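You operate a simulated robot arm through the tools that you are given. There is no shell and no other tool.

Carry out the task below with a simulated two-armed robot. There is one attempt and no reset: what you move stays moved.

Task
Empty the trolley's top basket: the rusty mould into TIP, the sound one into KEEP.
Fine: turn its blue stop free to draw it and leave it free; push the basket home after, fingers clear; stand each upright; case, brake and other moulds stay as they are.

The check looks at the end state, three seconds after you hand in, the way a careful person would. Anything else that was tipped, shoved, dropped, spilled or broken makes it a failure.

Robot
Two 6-joint arms with fingered hands on one trunk that stands fixed in place. Base frame: the origin is at the foot of the trunk, x ahead of it, y to its left, z up. Units: mm, degrees, N and s.
The left shoulder is at [20, 157, 829], the right one opposite. Each reaches about 892 mm from its shoulder. Payload 4.1 kg a hand.
The tool frame of a hand sits at the grasp point between the pads (the TCP): z along the fingers, y along the line on which they close. The tips reach 33 mm beyond it. The gripper opens to 112 mm; its body begins 39 mm behind the TCP. The gripper is a hand of 4 fingers: y runs from the thumb to the fingers, the wrist lies at [-16, -118, -200] in the tool frame, and closing takes about 1.5 s.
Orientation is that of the tool frame in the base frame, as a unit quaternion [x, y, z, w]. With the fingers straight down and the wrist toward the robot, the tool's x, y and z point along [0, 1, 0], [1, 0, 0] and [0, 0, -1] of the base frame.

Tools
- The arms move only by the tool nudge_tool. It takes "left_motion", "right_motion" or both (then of equal length, played together; a hand with none holds still); each is a list of rows, each a list of 6 numbers: the shift along the tool's x, y, z in units of 500 mm (1.0 is 500 mm), then the turn, a rotation vector about the tool's x, y, z in units of 60 degrees (1.0 is 60 degrees). In form: [[x, y, z, wx, wy, wz], ...]. A call has 1 to 20 rows; each row is the pose to reach, as a shift and turn from the pose commanded when the call began, along the tool's axes at that moment. "left_jaw" and "right_jaw" are, for a hand that has rows, the gripper command, from -1 (shut) to 1 (fully open), values between in proportion, set as the call begins (left out, the last holds). A call with a number of a shift or a turn outside -1 to 1 is refused whole. Each row takes 0.2 s and may step no farther than 50 mm and 8.6 degrees from the row before; otherwise, or with a gripper value out of range, the whole call is refused. A pose out of reach is approached as far as the arm can. The call stops where the force on the tool passes 40 N (or 10 N more than at its start, if that is more) or the arm is blocked; 0.2 s more then pass. Each finger travels about 72 mm/s and halts on what it meets, pressing with about 24 N; the grip force reading is that of the motor and also rises with nothing between the fingers. The clock runs only during rows and for 0.2 s after the last one: add rows that repeat a pose to give the fingers time. It gives the time, the measured TCP pose, the force on the tool (base axes), the opening and the grip force at its end, in the units of the frame above (readings bear some noise), with the torque about the TCP (base axes, N m) and any sound that the robot's microphone picked up.
- Cameras (640 x 400 px; columns grow to the right, rows downward): "scene" is now at [57.8, 1.3, 1452.7]; the picture's right is [0.11, -0.99, 0.00], its down [-0.74, -0.08, -0.67] and it looks along [0.67, 0.08, -0.74] (base axes); focal length 314 px, centre (320, 200). "left" rides on the left gripper at [-66, -89, -130] in its tool frame; the picture's right is [-0.79, -0.29, 0.54], its down [0.55, -0.71, 0.44] and it looks along [0.26, 0.64, 0.72] (tool axes); focal length 247 px, centre (320, 200). "right" rides on the right gripper at [66, -89, -130] in its tool frame; the picture's right is [-0.79, 0.29, -0.54], its down [-0.55, -0.71, 0.44] and it looks along [-0.26, 0.64, 0.72] (tool axes); focal length 247 px, centre (320, 200). There is no depth. A picture from a camera that has moved, and an enlarged one, comes with that camera's place and axes in the base frame and with its lens. The place of the scene camera against the robot may be out by one fixed shift of up to 25 mm in any direction.
- capture(camera): a new picture of that camera. It takes no simulated time.
- finger_targets(index, middle, ring, thumb_bend, thumb_turn, hand): sets how far each is bent, from 0 (flat) to 1 (curled in); at 0.3 the hand is open as for a grip, at 0.7 the pads meet at the TCP. One left out holds its place. A second passes; each finger stops where it meets its share of the squeeze, and holds until it gets a number again. A gripper value or a shape takes the hand back. It gives what a move gives, with no picture; readings hold the bend of each and the force on the fingers (four entries, about 0 where the hand has none), thumb and palm. thumb_turn goes from beside the hand (0) to across from the fingers (1), as for a grip.
- set_grasp(shape, hand): the hand has 4 fingers and takes this shape, open, in about a second: jaw (thumb against the fingers, like two jaws); tri (thumb and two fingers); tip (a fingertip pinch); poke (one finger out to press); point (the index stretched); flat (the hand flat); cup (the hand cupped); fist (a fist). The gripper value then closes the fingers along that shape, each until it touches; the sizes above hold for jaw. It gives what a move gives, with no picture.
- aim_head(pan, tilt): turns the head with the scene camera to pan (to the left, within 86 degrees either way) and tilt (down, from -29 to 69), counted from straight ahead of the robot. It gives what a move gives.
- enlarge(camera, box): a new picture of the part [left, top, right, bottom] of that camera's present view, enlarged. It takes no simulated time.
- hand_in(): hands the job in; it is judged then, once.

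Nothing tells you positions but the pictures and the camera data. Unless the task says otherwise, let go and move clear before handing in.

The tools are called as name(argument=value, ...) on one line, values as JSON. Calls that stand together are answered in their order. nudge_tool: Moves the arms, as the interface text tells. Its arguments: {"type":"object","properties":{"left_motion":{"type":"array","items":{"type":"array","items":{"type":"number"}}},"left_jaw":{"type":"number"},"right_motion":{"type":"array","items":{"type":"array","items":{"type":"number"}}},"right_jaw":{"type":"number"}},"required":[]} The other tools are called the same way: set_grasp (shape, hand) gives the hand a shape; finger_targets (index, middle, ring, thumb_bend, thumb_turn, hand) moves the fingers one by one; aim_head (pan, tilt) turns the head that bears the scene camera; capture (camera) takes a picture; enlarge (camera, box) takes an enlarged picture of a part of a camera's view; hand_in () hands the job in.

At the start:

```text
time_s: 0.0
left_tcp_pos: [497.4, 248.1, 968.6]
left_orientation: [0.68, 0.734, 0.0, 0.0]
left_contact_force: [-0.5, -0.6, -0.2]
left_wrist_torque: [-0.03, -0.03, -0.02]
left_width: 111.6
left_grasp_force: 0.1
left_shape: jaw
left_bend: [0.3, 0.3, 0.3, 0.3, 0.98]
left_finger forces: [0.0, 0.1, 0.1, 0.0, 0.1, 0.0]
right_tcp_pos: [612.2, -175.8, 976.3]
right_orientation: [0.68, 0.733, 0.0, 0.0]
right_contact_force: [0.1, -0.3, 0.0]
right_wrist_torque: [0.03, -0.01, 0.01]
right_width: 111.6
right_grasp_force: 0.0
right_shape: jaw
right_bend: [0.3, 0.3, 0.3, 0.3, 0.98]
right_finger forces: [0.1, 0.1, 0.1, 0.0, 0.0, 0.0]
head pan, tilt (commanded): [6.5, 47.7]
```

scene: 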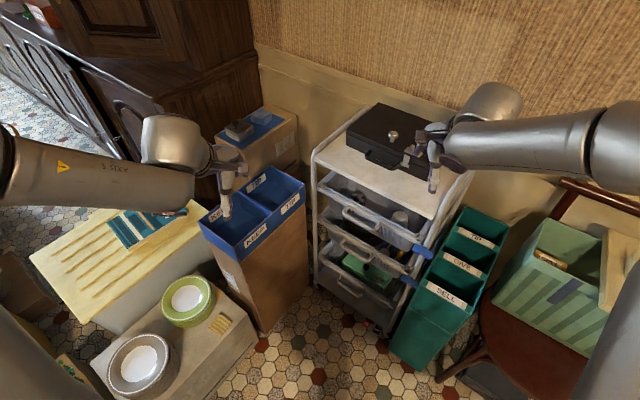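
right: 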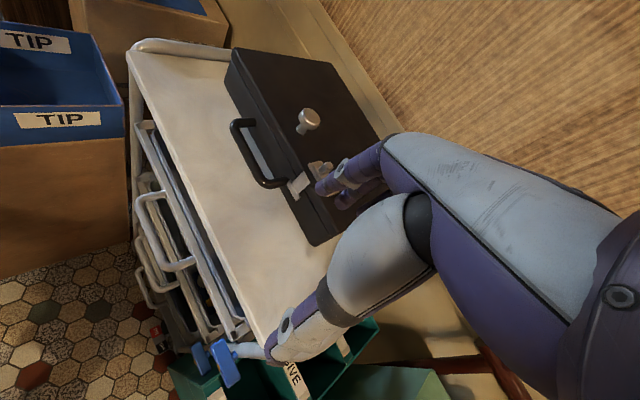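
left: 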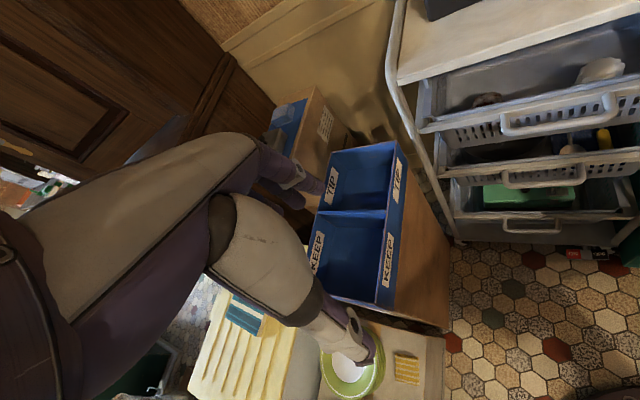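

I see a trolley straight ahead with a case on top, three baskets with blue stops on its right side, and a blue two-compartment box (TIP / KEEP) to the left. I'll look closer before moving anything.

enlarge(camera="scene", box=[300, 90, 480, 210])

enlarge(camera="scene", box=[300, 180, 500, 320])

enlarge(camera="scene", box=[180, 90, 340, 280])

enlarge(camera="right", box=[110, 180, 400, 400])

enlarge(camera="left", box=[380, 0, 640, 260])

```text
3.33 times, centred on (390, 150) of scene
camera zoom: at [57.8, 1.3, 1452.7], right [0.11, -0.99, 0.0], down [-0.74, -0.08, -0.67], along [0.67, 0.08, -0.74], focal length 1045 px, centre (87, 367)
```

zoom: 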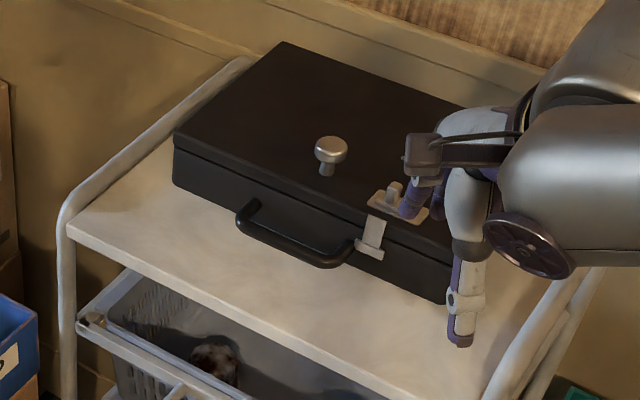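

```text
2.86 times, centred on (400, 250) of scene
camera zoom: at [57.8, 1.3, 1452.7], right [0.11, -0.99, 0.0], down [-0.74, -0.08, -0.67], along [0.67, 0.08, -0.74], focal length 896 px, centre (91, 57)
```

zoom: 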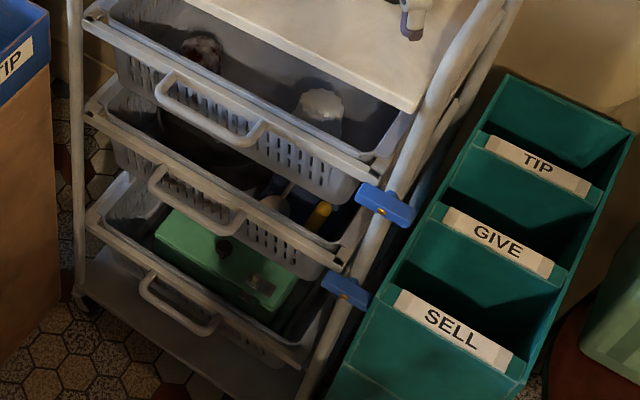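

```text
2.11 times, centred on (260, 185) of scene
camera zoom: at [57.8, 1.3, 1452.7], right [0.11, -0.99, 0.0], down [-0.74, -0.08, -0.67], along [0.67, 0.08, -0.74], focal length 660 px, centre (446, 232)
```

zoom: 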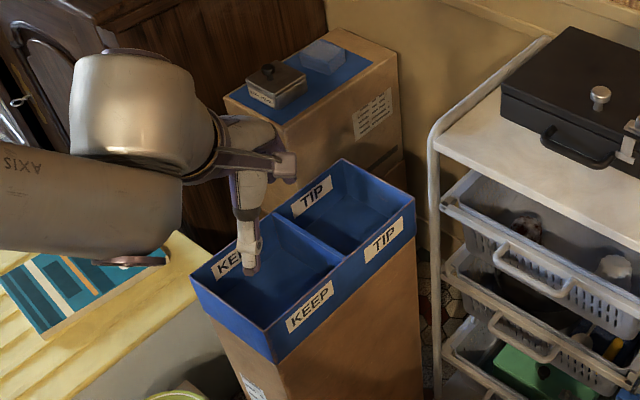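

```text
1.82 times, centred on (255, 290) of right
camera zoom: at [517.3, -116.5, 1107.0], right [0.35, -0.77, 0.54], down [-0.67, -0.6, -0.44], along [0.66, -0.21, -0.72], focal length 449 px, centre (438, 36)
```

zoom: 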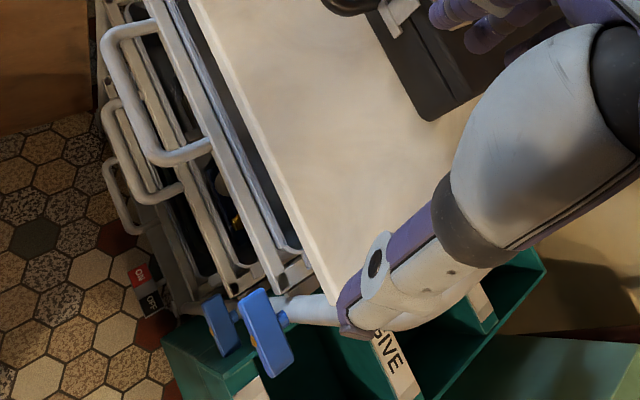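

```text
1.54 times, centred on (510, 130) of left
camera zoom: at [412.2, 175.2, 1097.4], right [-0.23, -0.81, -0.54], down [-0.75, 0.5, -0.43], along [0.62, 0.3, -0.72], focal length 380 px, centre (28, 308)
```

zoom: 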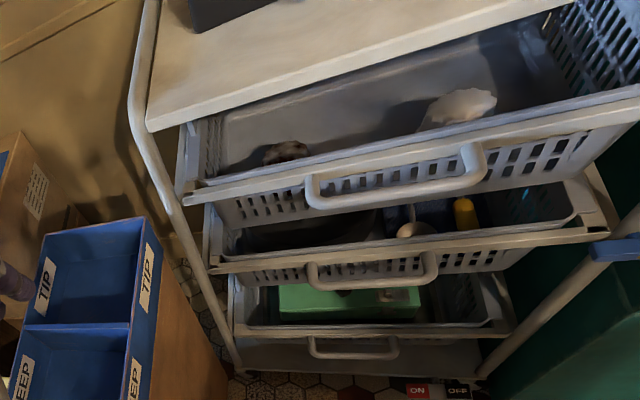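

The trolley is yawed, its front facing towards me and to the left. The upper blue stop seems to sit at the right front post against the top basket, with the rusty mould at left in the basket and the pale one at right. I'll lift the right hand clear of the case and draw it back for better views.

nudge_tool(right_motion=[[0, 0, -0.09, 0, 0, 0], [0, -0.08, -0.12, 0, 0, 0], [0, -0.16, -0.12, 0, 0, 0], [0, -0.24, -0.12, 0, 0, 0], [0, -0.32, -0.12, 0, 0, 0], [0, -0.4, -0.12, 0, 0, 0], [0, -0.48, -0.12, 0, 0, 0]])

capture(camera="right")

capture(camera="scene")

```text
time_s: 1.6
left_tcp_pos: [495.7, 249.5, 967.5]
left_orientation: [0.68, 0.733, -0.001, 0.0]
left_contact_force: [0.4, 0.2, 0.3]
left_wrist_torque: [0.02, 0.04, 0.04]
left_width: 111.8
left_grasp_force: 0.2
left_shape: jaw
left_bend: [0.3, 0.3, 0.3, 0.3, 0.98]
left_finger forces: [0.0, 0.0, 0.0, 0.0, 0.1, 0.0]
right_tcp_pos: [373.5, -192.3, 1037.1]
right_orientation: [0.681, 0.733, 0.0, 0.001]
right_contact_force: [0.7, -0.4, 0.1]
right_wrist_torque: [-0.06, 0.03, 0.01]
right_width: 111.7
right_grasp_force: 0.1
right_shape: jaw
right_bend: [0.3, 0.3, 0.3, 0.3, 0.98]
right_finger forces: [0.1, 0.0, 0.0, 0.0, 0.0, 0.1]
head pan, tilt (commanded): [6.5, 47.7]
```

```text
taken
camera right: at [277.9, -134.3, 1167.5], right [0.35, -0.77, 0.54], down [-0.67, -0.6, -0.44], along [0.66, -0.21, -0.72], focal length 247 px, centre (320, 200)
```

right: 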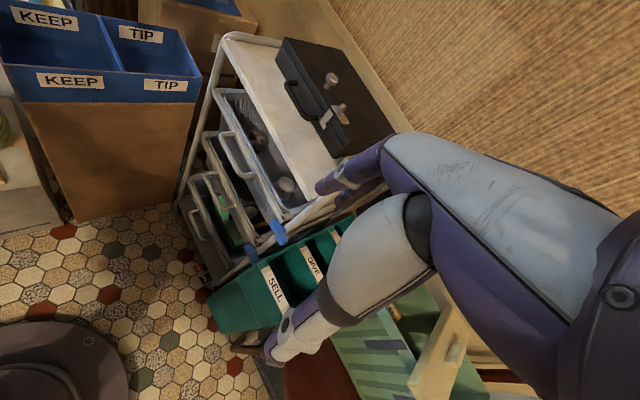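

```text
taken
camera scene: at [58.3, 1.5, 1452.7], right [0.11, -0.99, 0.0], down [-0.74, -0.08, -0.67], along [0.67, 0.08, -0.74], focal length 314 px, centre (320, 200)
```

scene: 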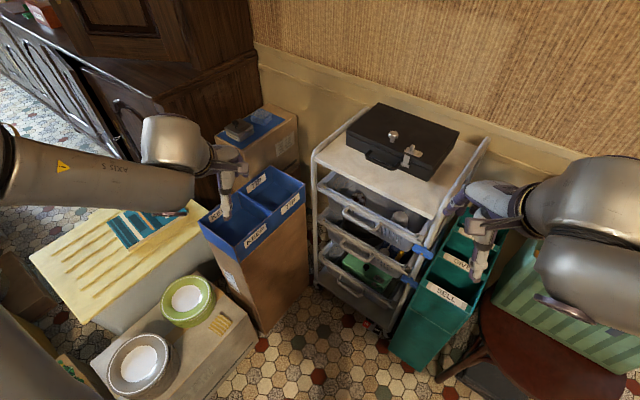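

The trolley's front is now clear of the arm. I'll zoom in on the stops, the basket and the bins from both cameras.

enlarge(camera="scene", box=[380, 180, 476, 300])

enlarge(camera="scene", box=[310, 120, 470, 220])

enlarge(camera="right", box=[170, 60, 362, 270])

enlarge(camera="scene", box=[190, 90, 320, 270])

enlarge(camera="left", box=[400, 30, 640, 180])

```text
3.33 times, centred on (428, 240) of scene
camera zoom: at [58.3, 1.5, 1452.7], right [0.11, -0.99, 0.0], down [-0.74, -0.08, -0.67], along [0.67, 0.08, -0.74], focal length 1045 px, centre (-40, 67)
```

zoom: 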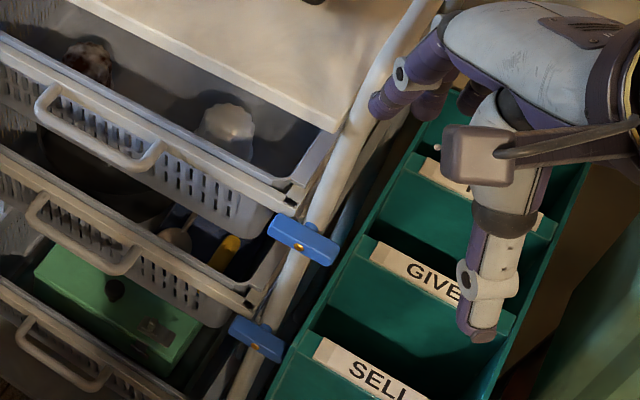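

```text
4.00 times, centred on (390, 170) of scene
camera zoom: at [58.3, 1.5, 1452.7], right [0.11, -0.99, 0.0], down [-0.74, -0.08, -0.67], along [0.67, 0.08, -0.74], focal length 1254 px, centre (40, 320)
```

zoom: 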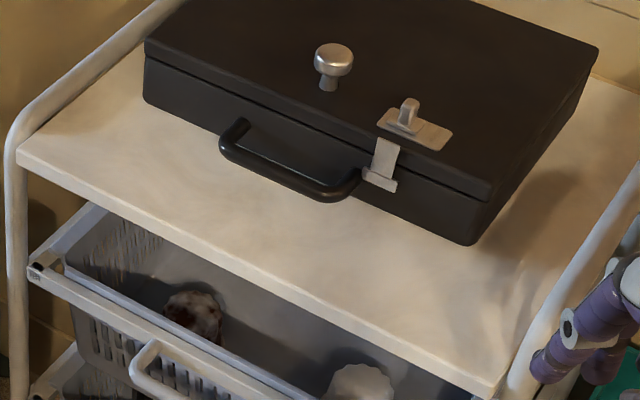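

```text
1.90 times, centred on (266, 165) of right
camera zoom: at [277.9, -134.3, 1167.5], right [0.35, -0.77, 0.54], down [-0.67, -0.6, -0.44], along [0.66, -0.21, -0.72], focal length 470 px, centre (423, 267)
```

zoom: 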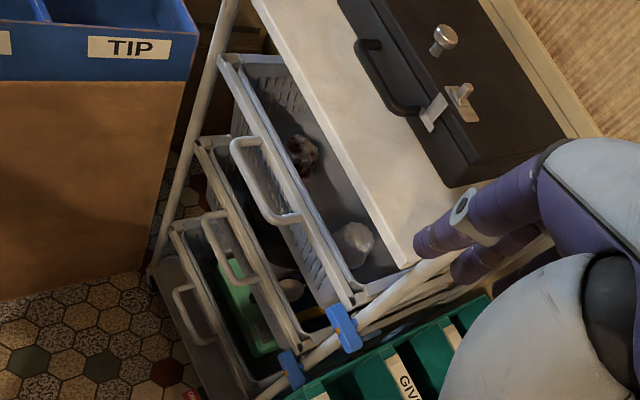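

```text
2.22 times, centred on (255, 180) of scene
camera zoom: at [58.3, 1.5, 1452.7], right [0.11, -0.99, 0.0], down [-0.74, -0.08, -0.67], along [0.67, 0.08, -0.74], focal length 697 px, centre (464, 244)
```

zoom: 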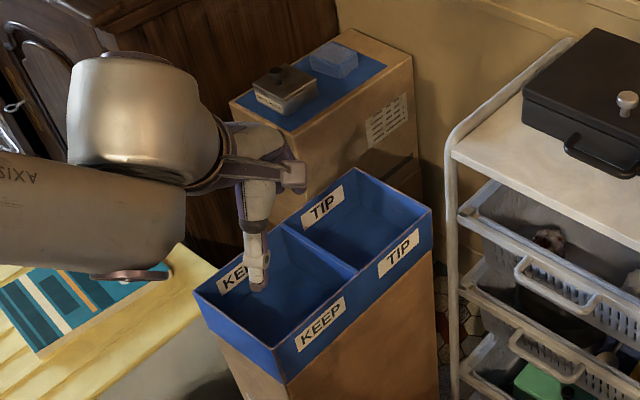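

```text
2.67 times, centred on (520, 105) of left
camera zoom: at [412.6, 175.4, 1097.2], right [-0.23, -0.81, -0.54], down [-0.75, 0.5, -0.43], along [0.62, 0.3, -0.72], focal length 659 px, centre (-213, 453)
```

zoom: 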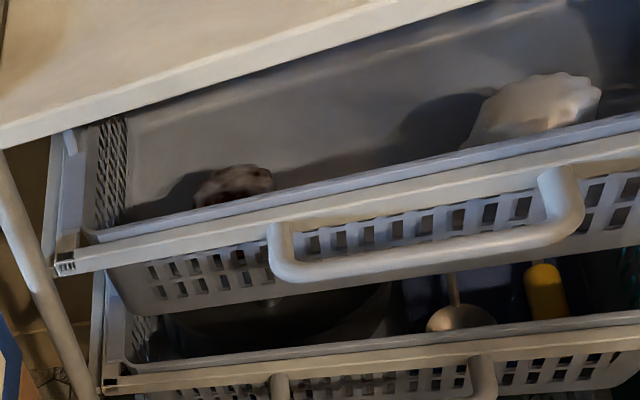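

I take the top shelf's front-left corner to be near (754, 101, 845), the top handle bar from (666, 7) to (607, -87) at z about 714, and the upper stop near (542, -218, 718). The blue box rim is at z about 721, next to the trolley on the left. I'll bring the right hand lower for a closer look at the stop.

nudge_tool(right_motion=[[-0.005, 0.026, 0.075, 0, 0, 0], [-0.01, 0.052, 0.15, 0, 0, 0], [-0.015, 0.078, 0.225, 0, 0, 0], [-0.02, 0.104, 0.3, 0, 0, 0], [-0.026, 0.13, 0.374, 0, 0, 0]])

capture(camera="right")

enlarge(camera="right", box=[120, 120, 312, 240])

enlarge(camera="right", box=[140, 200, 332, 320])

```text
time_s: 2.8
left_tcp_pos: [496.0, 247.9, 968.6]
left_orientation: [0.68, 0.733, 0.0, 0.0]
left_contact_force: [-1.1, 0.0, -0.1]
left_wrist_torque: [0.0, -0.04, 0.0]
left_width: 111.8
left_grasp_force: 0.0
left_shape: jaw
left_bend: [0.3, 0.3, 0.3, 0.3, 0.98]
left_finger forces: [0.0, 0.0, 0.0, 0.0, 0.0, 0.0]
right_tcp_pos: [437.5, -203.5, 847.7]
right_orientation: [0.68, 0.733, 0.001, -0.001]
right_contact_force: [-0.7, -0.3, 0.4]
right_wrist_torque: [-0.03, 0.0, -0.01]
right_width: 111.7
right_grasp_force: 0.2
right_shape: jaw
right_bend: [0.3, 0.3, 0.3, 0.3, 0.98]
right_finger forces: [0.0, 0.0, 0.0, 0.0, 0.1, 0.0]
right hand out of reach, approached as far as the arm can: row 2, 3
head pan, tilt (commanded): [6.5, 47.7]
```

```text
taken
camera right: at [342.9, -143.6, 979.6], right [0.35, -0.77, 0.54], down [-0.67, -0.6, -0.44], along [0.66, -0.21, -0.72], focal length 247 px, centre (320, 200)
```

right: 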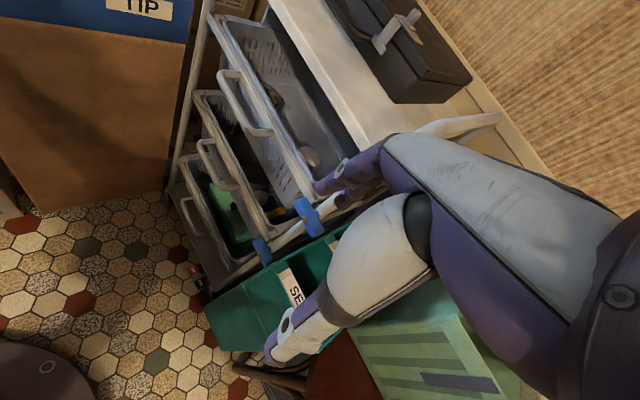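

```text
3.33 times, centred on (216, 180) of right
camera zoom: at [342.9, -143.6, 979.6], right [0.35, -0.77, 0.54], down [-0.67, -0.6, -0.44], along [0.66, -0.21, -0.72], focal length 823 px, centre (667, 267)
```

zoom: 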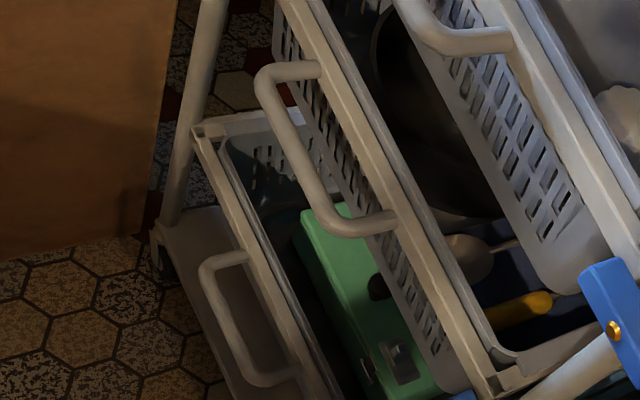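

```text
3.33 times, centred on (236, 260) of right
camera zoom: at [342.9, -143.6, 979.6], right [0.35, -0.77, 0.54], down [-0.67, -0.6, -0.44], along [0.66, -0.21, -0.72], focal length 823 px, centre (600, 0)
```

zoom: 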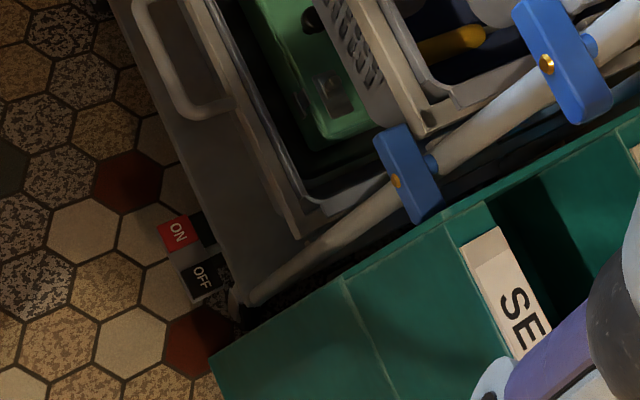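

The stop is a blue bar with a brass pivot, mounted on the right front post; it lies across the basket edge and needs a quarter turn. I'll put the right hand into the poke shape and look at where the finger sits.

set_grasp(shape="poke", hand="right")

capture(camera="right")

capture(camera="scene")

```text
time_s: 3.7
left_tcp_pos: [495.2, 248.7, 967.1]
left_orientation: [0.68, 0.733, -0.001, -0.001]
left_contact_force: [-0.1, 0.3, -0.1]
left_wrist_torque: [0.0, 0.01, -0.03]
left_width: 111.5
left_grasp_force: 0.0
left_shape: jaw
left_bend: [0.3, 0.3, 0.3, 0.3, 0.98]
left_finger forces: [0.0, 0.0, 0.0, 0.0, 0.0, 0.0]
right_tcp_pos: [438.2, -203.0, 850.5]
right_orientation: [0.68, 0.733, 0.0, 0.0]
right_contact_force: [-0.6, -0.6, 0.5]
right_wrist_torque: [0.0, 0.01, -0.01]
right_width: 0.3
right_grasp_force: 0.0
right_shape: poke
right_bend: [0.7, 0.7, 0.99, 1.0, 1.0]
right_finger forces: [0.0, 0.0, 0.0, 0.1, 0.0, 0.0]
head pan, tilt (commanded): [6.5, 47.7]
```

```text
taken
camera right: at [343.3, -143.6, 980.0], right [0.35, -0.77, 0.54], down [-0.67, -0.6, -0.44], along [0.66, -0.21, -0.72], focal length 247 px, centre (320, 200)
```

right: 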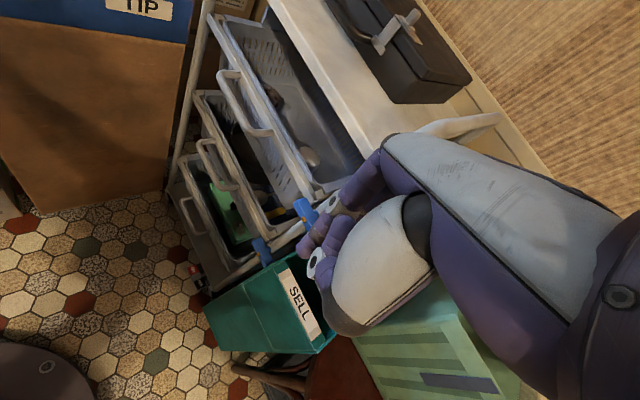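

```text
taken
camera scene: at [57.8, 1.3, 1452.7], right [0.11, -0.99, 0.0], down [-0.74, -0.08, -0.67], along [0.67, 0.08, -0.74], focal length 314 px, centre (320, 200)
```

scene: 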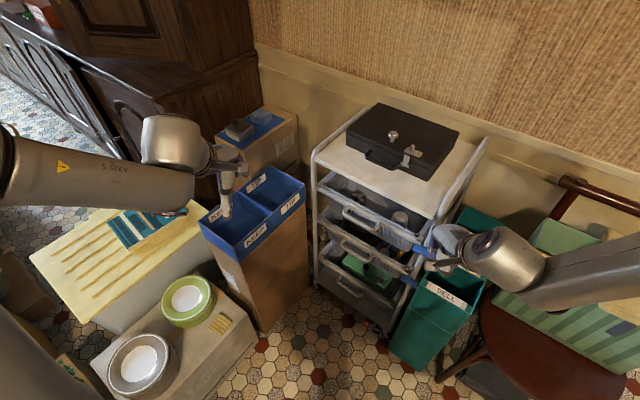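

The poke shape puts the index tip near the TCP axis. I'll zoom in to see the finger against the stop.

enlarge(camera="right", box=[240, 150, 400, 290])

enlarge(camera="scene", box=[390, 190, 490, 310])

```text
2.86 times, centred on (320, 220) of right
camera zoom: at [343.3, -143.6, 980.0], right [0.35, -0.77, 0.54], down [-0.67, -0.6, -0.44], along [0.66, -0.21, -0.72], focal length 706 px, centre (320, 143)
```

zoom: 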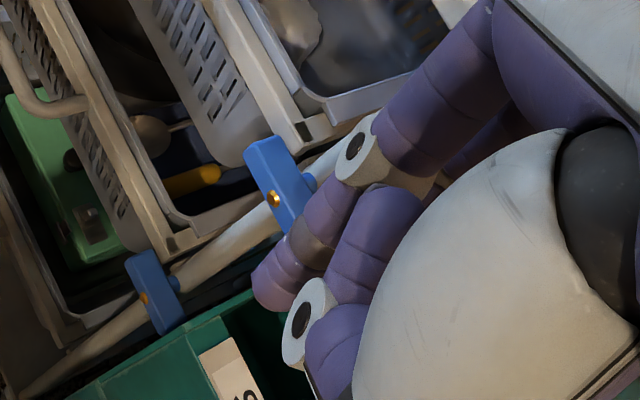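

```text
3.33 times, centred on (440, 250) of scene
camera zoom: at [57.8, 1.3, 1452.7], right [0.11, -0.99, 0.0], down [-0.74, -0.08, -0.67], along [0.67, 0.08, -0.74], focal length 1045 px, centre (-80, 33)
```

zoom: 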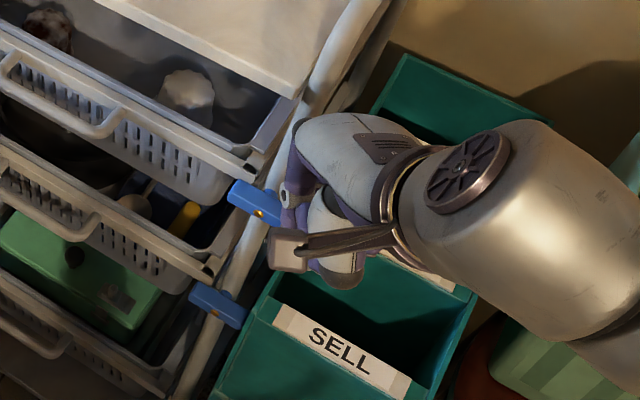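

I can see the index tip just under the TCP and the stop's pivot just beyond it. To get depths properly I'll swing the left hand so its camera sees the trolley front and stop from the left.

nudge_tool(left_motion=[[-0.014, -0.035, -0.017, 0, 0, 0.111], [-0.028, -0.07, -0.033, 0, 0, 0.222], [-0.042, -0.105, -0.05, 0, 0, 0.333], [-0.056, -0.14, -0.067, 0, 0, 0.444], [-0.07, -0.175, -0.083, 0, 0, 0.555], [-0.084, -0.207, -0.1, 0, 0, 0.667]])

capture(camera="left")

enlarge(camera="left", box=[380, 40, 540, 160])

```text
time_s: 5.1
left_tcp_pos: [396.5, 197.8, 1017.6]
left_orientation: [0.89, 0.455, -0.001, 0.0]
left_contact_force: [-1.2, 0.2, -0.5]
left_wrist_torque: [0.02, 0.01, -0.03]
left_width: 111.6
left_grasp_force: 0.2
left_shape: jaw
left_bend: [0.3, 0.3, 0.3, 0.3, 0.98]
left_finger forces: [0.0, 0.1, 0.0, 0.1, 0.0, 0.0]
right_tcp_pos: [437.7, -202.9, 850.0]
right_orientation: [0.68, 0.733, -0.001, 0.0]
right_contact_force: [0.3, 0.6, 0.0]
right_wrist_torque: [0.01, 0.0, -0.01]
right_width: 0.0
right_grasp_force: 0.0
right_shape: poke
right_bend: [0.7, 0.7, 0.99, 1.0, 1.0]
right_finger forces: [0.0, 0.1, 0.0, 0.0, 0.0, 0.0]
head pan, tilt (commanded): [6.5, 47.7]
```

```text
taken
camera left: at [285.4, 196.2, 1148.1], right [-0.7, -0.48, -0.54], down [-0.25, 0.86, -0.44], along [0.67, -0.17, -0.72], focal length 247 px, centre (320, 200)
```

left: 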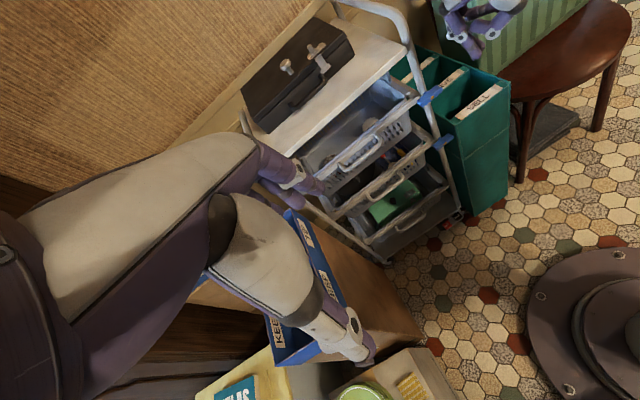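

```text
3.33 times, centred on (460, 100) of left
camera zoom: at [285.4, 196.2, 1148.1], right [-0.7, -0.48, -0.54], down [-0.25, 0.86, -0.44], along [0.67, -0.17, -0.72], focal length 823 px, centre (-147, 533)
```

zoom: 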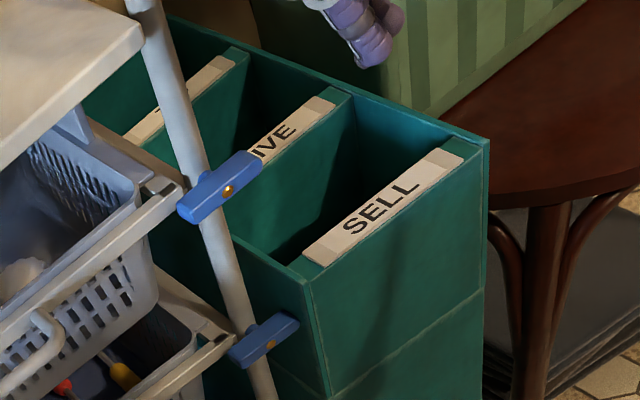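

The two hand cameras now agree: the brass pivot of the upper stop is at about (540, -214, 712), and the teal box rim just beside and below it is at about z 640. I'll check which fingers are extended in the poke shape.

enlarge(camera="left", box=[430, 0, 530, 60])

enlarge(camera="left", box=[280, 60, 460, 200])

```text
6.40 times, centred on (480, 30) of left
camera zoom: at [285.4, 196.2, 1148.1], right [-0.7, -0.48, -0.54], down [-0.25, 0.86, -0.44], along [0.67, -0.17, -0.72], focal length 1581 px, centre (-704, 1288)
```

zoom: 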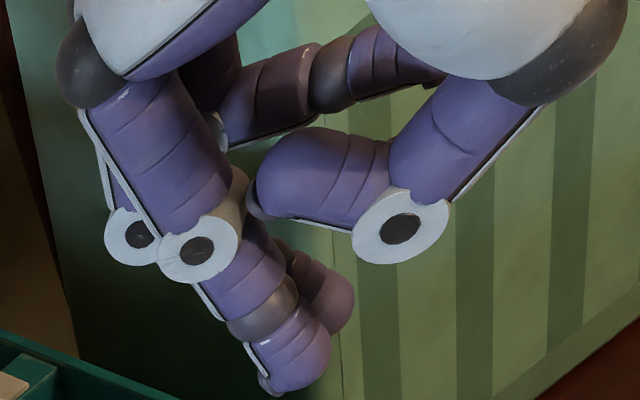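

```text
2.86 times, centred on (370, 130) of left
camera zoom: at [285.4, 196.2, 1148.1], right [-0.7, -0.48, -0.54], down [-0.25, 0.86, -0.44], along [0.67, -0.17, -0.72], focal length 706 px, centre (177, 400)
```

zoom: 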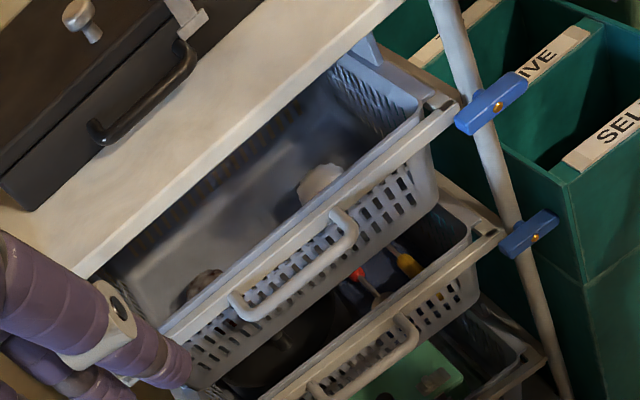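

Two fingers are out in the poke shape, so I'll curl the middle finger and leave only the index (the leftmost one) to push the stop's outer end down. Then I'll pitch the hand about 30 degrees and bring the tip to a spot above and in front of that outer end.

finger_targets(hand="right", index=0.7, middle=1.0, ring=1.0, thumb_bend=1.0, thumb_turn=1.0)

nudge_tool(right_motion=[[-0.013, 0.013, 0.0235, -0.083, 0, 0], [-0.026, 0.027, 0.047, -0.167, 0, 0], [-0.038, 0.04, 0.07, -0.25, 0, 0], [-0.051, 0.053, 0.094, -0.333, 0, 0], [-0.064, 0.067, 0.117, -0.417, 0, 0], [-0.077, 0.08, 0.141, -0.5, 0, 0]])

enlarge(camera="left", box=[380, 40, 540, 140])

capture(camera="right")

```text
time_s: 6.1
left_tcp_pos: [396.7, 198.8, 1018.4]
left_orientation: [0.89, 0.456, 0.0, 0.0]
left_contact_force: [0.5, -0.6, 0.6]
left_wrist_torque: [-0.01, 0.0, -0.03]
left_width: 111.6
left_grasp_force: 0.0
left_shape: jaw
left_bend: [0.3, 0.3, 0.3, 0.3, 0.98]
left_finger forces: [0.0, 0.1, 0.0, 0.0, 0.0, 0.0]
right_tcp_pos: [436.9, -202.2, 849.0]
right_orientation: [0.68, 0.733, 0.0, 0.0]
right_contact_force: [0.7, -0.1, 0.2]
right_wrist_torque: [0.01, -0.02, 0.01]
right_width: 28.1
right_grasp_force: 0.1
right_shape: fingers
right_bend: [0.29, 0.99, 1.0, 1.0, 1.0]
right_finger forces: [0.0, 0.0, 0.0, 0.1, 0.1, 0.0]
head pan, tilt (commanded): [6.5, 47.7]
```

```text
time_s: 7.5
left_tcp_pos: [395.3, 198.5, 1018.4]
left_orientation: [0.89, 0.456, -0.001, 0.0]
left_contact_force: [-0.3, -0.1, 0.7]
left_wrist_torque: [0.03, -0.06, 0.03]
left_width: 111.6
left_grasp_force: 0.0
left_shape: jaw
left_bend: [0.3, 0.3, 0.3, 0.3, 0.98]
left_finger forces: [0.0, 0.1, 0.0, 0.0, 0.0, 0.1]
right_tcp_pos: [492.1, -95.2, 838.8]
right_orientation: [0.685, 0.687, 0.158, 0.187]
right_contact_force: [-0.1, 0.0, 0.4]
right_wrist_torque: [0.0, 0.01, -0.01]
right_width: 27.4
right_grasp_force: 0.1
right_shape: fingers
right_bend: [0.29, 0.99, 1.0, 1.0, 1.0]
right_finger forces: [0.0, 0.0, 0.0, 0.1, 0.0, 0.0]
right hand out of reach, approached as far as the arm can: row 1, 2, 3, 4, 5, 6
head pan, tilt (commanded): [6.5, 47.7]
```

```text
4.00 times, centred on (460, 90) of left
camera zoom: at [285.1, 195.9, 1148.1], right [-0.7, -0.48, -0.54], down [-0.25, 0.86, -0.44], along [0.67, -0.17, -0.72], focal length 988 px, centre (-240, 640)
```

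zoom: 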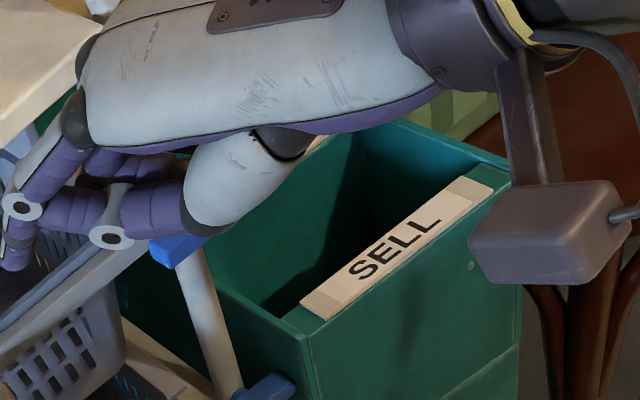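

```text
taken
camera right: at [352.0, -24.8, 909.2], right [-0.01, -0.77, 0.64], down [-0.42, -0.58, -0.7], along [0.91, -0.28, -0.32], focal length 247 px, centre (320, 200)
```

right: 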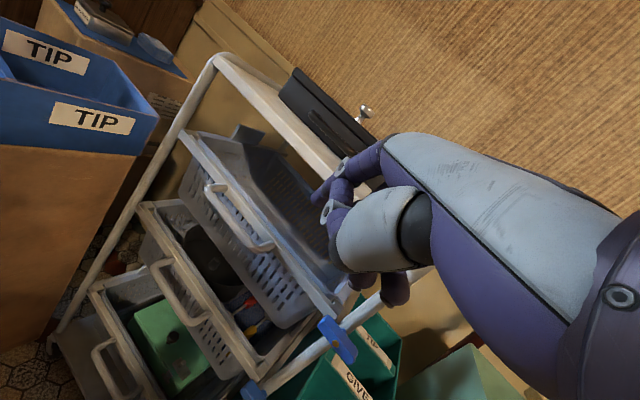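

That pose was out of the right arm's reach and the hand drifted left to about (492, -95, 839), still well clear of the trolley. I'll back it off a little along its own axis and see how the arm responds.

nudge_tool(right_motion=[[0, 0, -0.04, 0, 0, 0], [0, 0, -0.08, 0, 0, 0]])

```text
time_s: 8.1
left_tcp_pos: [396.9, 198.9, 1018.6]
left_orientation: [0.89, 0.456, 0.0, 0.0]
left_contact_force: [-0.2, 0.5, -0.2]
left_wrist_torque: [-0.02, -0.01, 0.0]
left_width: 111.7
left_grasp_force: 0.0
left_shape: jaw
left_bend: [0.3, 0.3, 0.3, 0.3, 0.98]
left_finger forces: [0.0, 0.1, 0.1, 0.0, 0.0, 0.0]
right_tcp_pos: [495.5, -87.7, 873.9]
right_orientation: [0.684, 0.687, 0.157, 0.186]
right_contact_force: [-1.0, 0.5, -0.1]
right_wrist_torque: [-0.01, 0.04, 0.04]
right_width: 26.9
right_grasp_force: 0.1
right_shape: fingers
right_bend: [0.29, 0.99, 1.0, 1.0, 1.0]
right_finger forces: [0.0, 0.0, 0.0, 0.1, 0.1, 0.0]
right hand out of reach, approached as far as the arm can: row 1, 2
head pan, tilt (commanded): [6.5, 47.7]
```

The arm is following a clipped target, so the commanded pose is still the unreachable one. I'll pull the command back to where the hand actually is.

nudge_tool(right_motion=[[0.075, 0.035, -0.015, 0, 0, 0], [0.149, 0.069, -0.03, 0, 0, 0], [0.224, 0.104, -0.044, 0, 0, 0], [0.298, 0.138, -0.059, 0, 0, 0]])

capture(camera="scene")

enlarge(camera="left", box=[340, 0, 540, 140])

```text
time_s: 9.1
left_tcp_pos: [397.0, 197.9, 1018.1]
left_orientation: [0.89, 0.455, 0.0, 0.0]
left_contact_force: [0.4, -0.1, 0.6]
left_wrist_torque: [0.02, -0.01, -0.03]
left_width: 111.8
left_grasp_force: 0.2
left_shape: jaw
left_bend: [0.3, 0.3, 0.3, 0.3, 0.98]
left_finger forces: [0.0, 0.0, 0.0, 0.0, 0.0, 0.0]
right_tcp_pos: [541.8, 62.7, 924.1]
right_orientation: [0.684, 0.687, 0.158, 0.186]
right_contact_force: [0.5, -0.1, -0.4]
right_wrist_torque: [0.02, 0.01, -0.02]
right_width: 26.8
right_grasp_force: 0.0
right_shape: fingers
right_bend: [0.29, 0.99, 1.0, 0.99, 1.0]
right_finger forces: [0.0, 0.0, 0.0, 0.1, 0.1, 0.1]
head pan, tilt (commanded): [6.5, 47.7]
```

```text
taken
camera scene: at [57.8, 0.9, 1452.7], right [0.11, -0.99, 0.0], down [-0.74, -0.08, -0.67], along [0.67, 0.08, -0.74], focal length 314 px, centre (320, 200)
```

scene: 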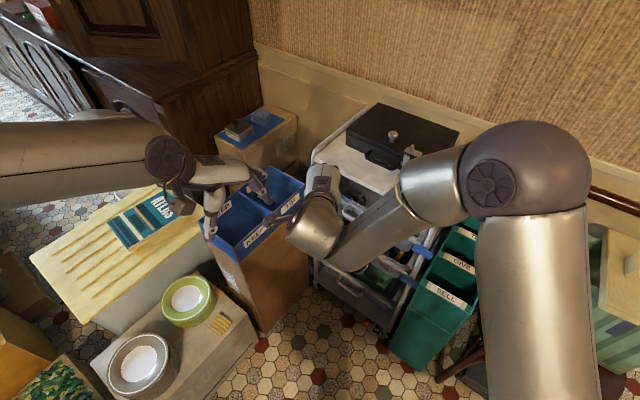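

```text
2.86 times, centred on (440, 70) of left
camera zoom: at [285.5, 195.9, 1148.0], right [-0.7, -0.48, -0.54], down [-0.25, 0.86, -0.44], along [0.67, -0.17, -0.72], focal length 706 px, centre (-23, 571)
```

zoom: 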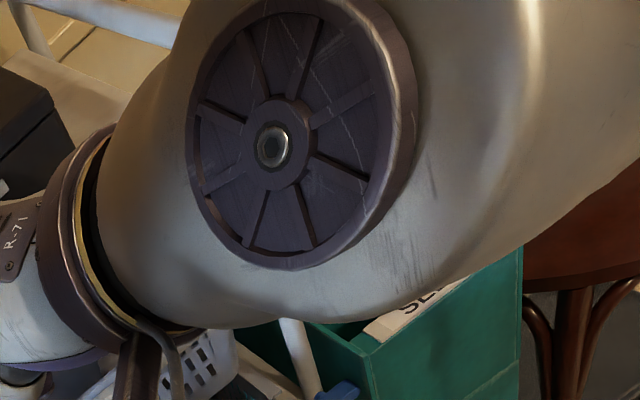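

The command follows the reached pose, so the hand is now at (542, 63, 924). The right arm folds badly near the stop, while the left arm points straight at the trolley front; I'll park the right hand back on the right and use the left index for the stop.

nudge_tool(right_motion=[[-0.068, -0.024, -0.044, 0.067, 0, 0], [-0.136, -0.049, -0.089, 0.134, 0, 0], [-0.204, -0.073, -0.133, 0.2, 0, 0], [-0.271, -0.098, -0.178, 0.27, 0, 0], [-0.339, -0.122, -0.222, 0.336, 0, 0], [-0.407, -0.147, -0.267, 0.4, 0, 0], [-0.475, -0.171, -0.311, 0.47, 0, 0]])

capture(camera="scene")

```text
time_s: 10.7
left_tcp_pos: [397.2, 199.2, 1019.7]
left_orientation: [0.89, 0.455, 0.0, 0.001]
left_contact_force: [-0.1, -0.3, 0.4]
left_wrist_torque: [-0.02, 0.03, -0.05]
left_width: 111.5
left_grasp_force: 0.1
left_shape: jaw
left_bend: [0.3, 0.3, 0.3, 0.3, 0.98]
left_finger forces: [0.1, 0.1, 0.1, 0.1, 0.0, 0.1]
right_tcp_pos: [392.7, -170.0, 1031.0]
right_orientation: [0.709, 0.705, -0.014, 0.014]
right_contact_force: [-0.3, 0.7, -0.2]
right_wrist_torque: [0.01, 0.03, 0.0]
right_width: 26.8
right_grasp_force: 0.0
right_shape: fingers
right_bend: [0.29, 0.99, 1.0, 0.99, 1.0]
right_finger forces: [0.0, 0.0, 0.0, 0.1, 0.0, 0.0]
head pan, tilt (commanded): [6.5, 47.7]
```

```text
taken
camera scene: at [58.2, 1.6, 1452.7], right [0.11, -0.99, 0.0], down [-0.74, -0.08, -0.67], along [0.67, 0.08, -0.74], focal length 314 px, centre (320, 200)
```

scene: 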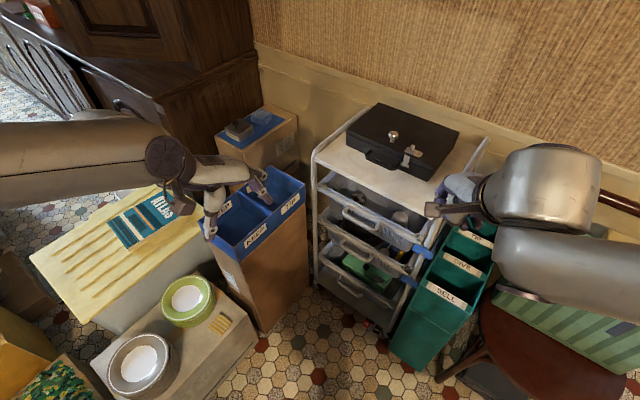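

The right hand is back to hand-down at (393, -170, 1031). I'll shift it further right to leave room, then shape the left hand for pointing and look at it.

nudge_tool(right_motion=[[-0.065, 0, 0, 0, 0, 0], [-0.13, 0, 0, 0, 0, 0], [-0.195, 0, 0, 0, 0, 0], [-0.26, 0, 0, 0, 0, 0]])

set_grasp(shape="point", hand="left")

capture(camera="right")

capture(camera="left")

capture(camera="scene")

```text
time_s: 11.7
left_tcp_pos: [396.0, 198.5, 1018.0]
left_orientation: [0.89, 0.455, 0.0, 0.0]
left_contact_force: [0.2, 0.2, 0.0]
left_wrist_torque: [0.02, 0.0, 0.0]
left_width: 111.7
left_grasp_force: 0.0
left_shape: jaw
left_bend: [0.3, 0.3, 0.3, 0.3, 0.98]
left_finger forces: [0.0, 0.0, 0.0, 0.1, 0.0, 0.0]
right_tcp_pos: [390.2, -298.0, 1037.7]
right_orientation: [0.709, 0.705, -0.015, 0.015]
right_contact_force: [-0.5, 0.9, -0.6]
right_wrist_torque: [0.04, 0.02, 0.03]
right_width: 26.8
right_grasp_force: 0.1
right_shape: fingers
right_bend: [0.29, 0.99, 1.0, 0.99, 1.0]
right_finger forces: [0.0, 0.0, 0.0, 0.1, 0.1, 0.0]
head pan, tilt (commanded): [6.5, 47.7]
```

```text
time_s: 12.6
left_tcp_pos: [395.8, 198.4, 1018.2]
left_orientation: [0.89, 0.456, 0.0, 0.001]
left_contact_force: [0.3, 0.6, 0.1]
left_wrist_torque: [0.0, 0.0, -0.02]
left_width: 0.2
left_grasp_force: 0.0
left_shape: point
left_bend: [0.19, 1.0, 1.0, 0.98, 0.88]
left_finger forces: [0.0, 0.0, 0.0, 0.0, 0.0, 0.1]
right_tcp_pos: [392.3, -298.6, 1037.0]
right_orientation: [0.709, 0.704, -0.015, 0.015]
right_contact_force: [-0.7, 0.0, -0.3]
right_wrist_torque: [0.0, -0.02, 0.01]
right_width: 26.7
right_grasp_force: 0.0
right_shape: fingers
right_bend: [0.29, 0.99, 1.0, 0.99, 1.0]
right_finger forces: [0.0, 0.0, 0.0, 0.0, 0.0, 0.0]
head pan, tilt (commanded): [6.5, 47.7]
```

```text
taken
camera right: at [301.7, -226.2, 1164.7], right [0.28, -0.77, 0.57], down [-0.71, -0.57, -0.41], along [0.64, -0.29, -0.71], focal length 247 px, centre (320, 200)
```

right: 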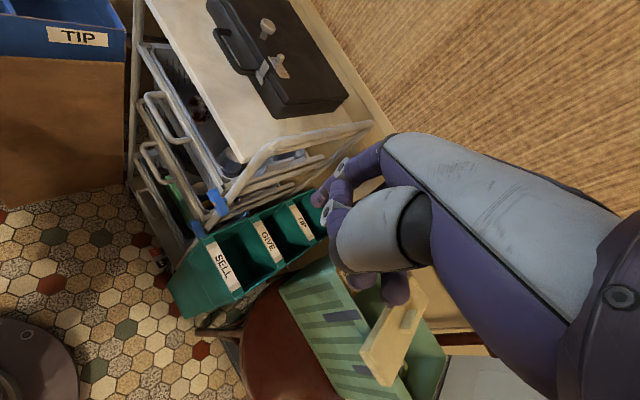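

```text
taken
camera left: at [285.5, 196.3, 1147.9], right [-0.7, -0.48, -0.54], down [-0.25, 0.86, -0.44], along [0.67, -0.17, -0.72], focal length 247 px, centre (320, 200)
```

left: 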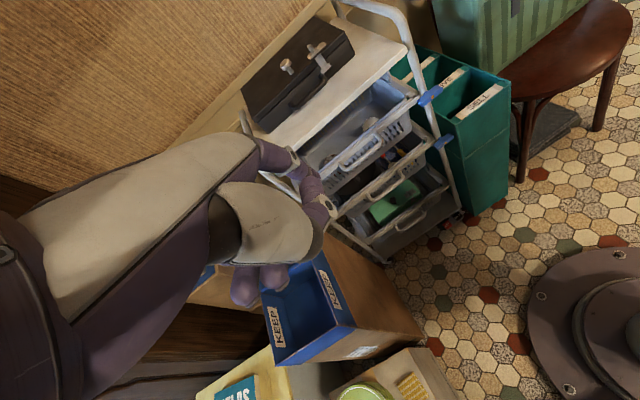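

```text
taken
camera scene: at [57.8, 1.3, 1452.7], right [0.11, -0.99, 0.0], down [-0.74, -0.08, -0.67], along [0.67, 0.08, -0.74], focal length 314 px, centre (320, 200)
```

scene: 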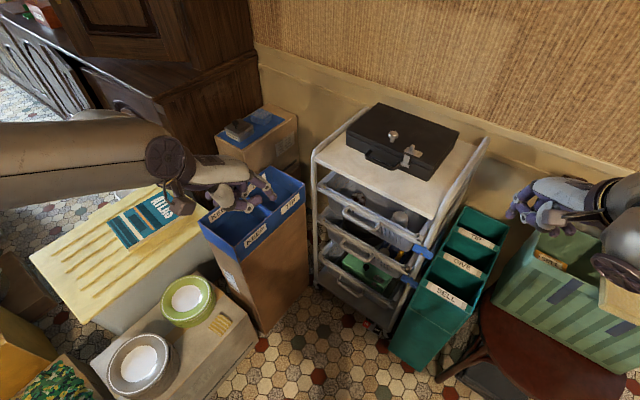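

The left index is out. I'll zoom in to see how the finger lies in each view.

enlarge(camera="scene", box=[190, 150, 290, 220])

enlarge(camera="left", box=[220, 120, 360, 310])

enlarge(camera="right", box=[120, 100, 280, 240])

```text
5.71 times, centred on (240, 185) of scene
camera zoom: at [57.8, 1.3, 1452.7], right [0.11, -0.99, 0.0], down [-0.74, -0.08, -0.67], along [0.67, 0.08, -0.74], focal length 1791 px, centre (777, 286)
```

zoom: 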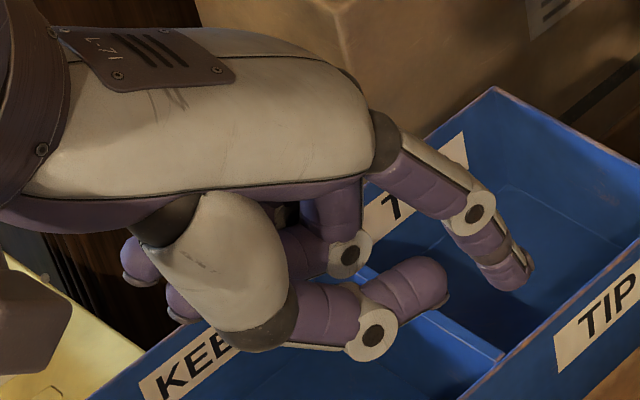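

```text
2.11 times, centred on (290, 215) of left
camera zoom: at [285.5, 196.3, 1147.9], right [-0.7, -0.48, -0.54], down [-0.25, 0.86, -0.44], along [0.67, -0.17, -0.72], focal length 520 px, centre (383, 168)
```

zoom: 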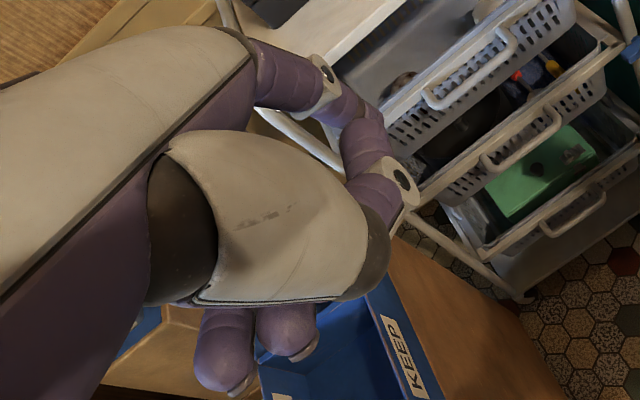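

```text
2.86 times, centred on (200, 170) of right
camera zoom: at [301.7, -226.2, 1164.7], right [0.28, -0.77, 0.57], down [-0.71, -0.57, -0.41], along [0.64, -0.29, -0.71], focal length 706 px, centre (663, 286)
```

zoom: 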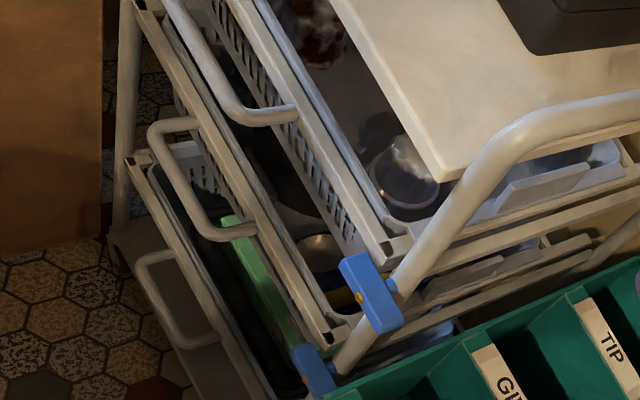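

The left index tip sits about 85 mm ahead of and 30 mm below the TCP, which is good for pushing the stop's outer end down with the hand clear of the shelf. I'll bring it to a point in front of and above that outer end.

nudge_tool(left_motion=[[-0.053, 0.047, 0.046, 0, 0, 0], [-0.106, 0.094, 0.091, 0, 0, 0], [-0.16, 0.141, 0.137, 0, 0, 0], [-0.213, 0.188, 0.182, 0, 0, 0], [-0.266, 0.235, 0.228, 0, 0, 0], [-0.319, 0.282, 0.274, 0, 0, 0], [-0.372, 0.329, 0.319, 0, 0, 0], [-0.426, 0.376, 0.365, 0, 0, 0], [-0.479, 0.423, 0.41, 0, 0, 0], [-0.532, 0.47, 0.456, 0, 0, 0]])

capture(camera="left")

capture(camera="right")

capture(camera="scene")

```text
time_s: 14.8
left_tcp_pos: [431.8, -153.9, 790.4]
left_orientation: [0.89, 0.456, 0.0, 0.0]
left_contact_force: [0.2, 0.2, -0.2]
left_wrist_torque: [-0.02, 0.01, 0.0]
left_width: 0.0
left_grasp_force: 0.1
left_shape: point
left_bend: [0.19, 1.0, 1.0, 0.98, 0.88]
left_finger forces: [0.1, 0.0, 0.0, 0.1, 0.0, 0.0]
left hand out of reach, approached as far as the arm can: row 3
right_tcp_pos: [392.5, -297.3, 1037.6]
right_orientation: [0.709, 0.705, -0.015, 0.015]
right_contact_force: [-0.4, -0.1, -0.2]
right_wrist_torque: [-0.02, 0.02, -0.01]
right_width: 26.4
right_grasp_force: 0.0
right_shape: fingers
right_bend: [0.29, 0.99, 1.0, 0.99, 1.0]
right_finger forces: [0.0, 0.1, 0.0, 0.1, 0.1, 0.0]
head pan, tilt (commanded): [6.5, 47.7]
```

```text
taken
camera left: at [320.5, -155.8, 920.3], right [-0.7, -0.48, -0.54], down [-0.25, 0.86, -0.44], along [0.67, -0.17, -0.72], focal length 247 px, centre (320, 200)
```

left: 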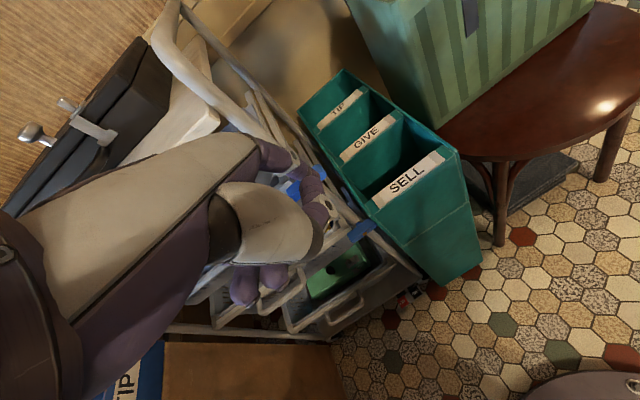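

```text
taken
camera right: at [301.6, -226.0, 1164.8], right [0.28, -0.77, 0.57], down [-0.71, -0.57, -0.41], along [0.64, -0.29, -0.71], focal length 247 px, centre (320, 200)
```

right: 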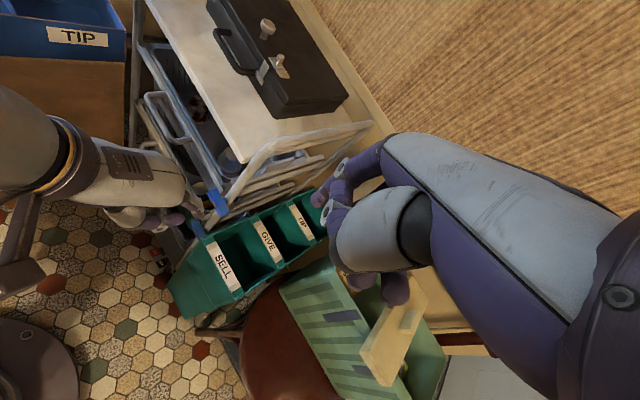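

```text
taken
camera scene: at [57.7, 1.7, 1452.7], right [0.11, -0.99, 0.0], down [-0.74, -0.08, -0.67], along [0.67, 0.08, -0.74], focal length 314 px, centre (320, 200)
```

scene: 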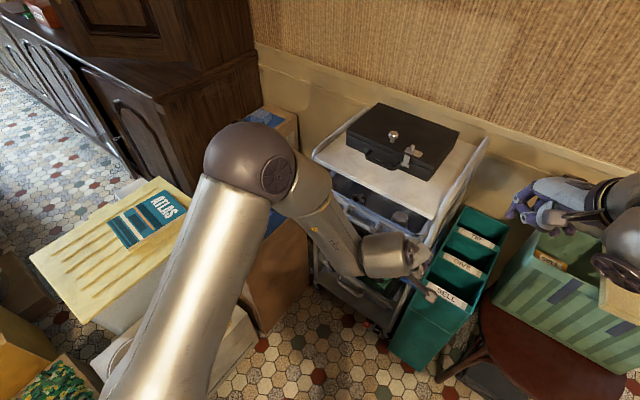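

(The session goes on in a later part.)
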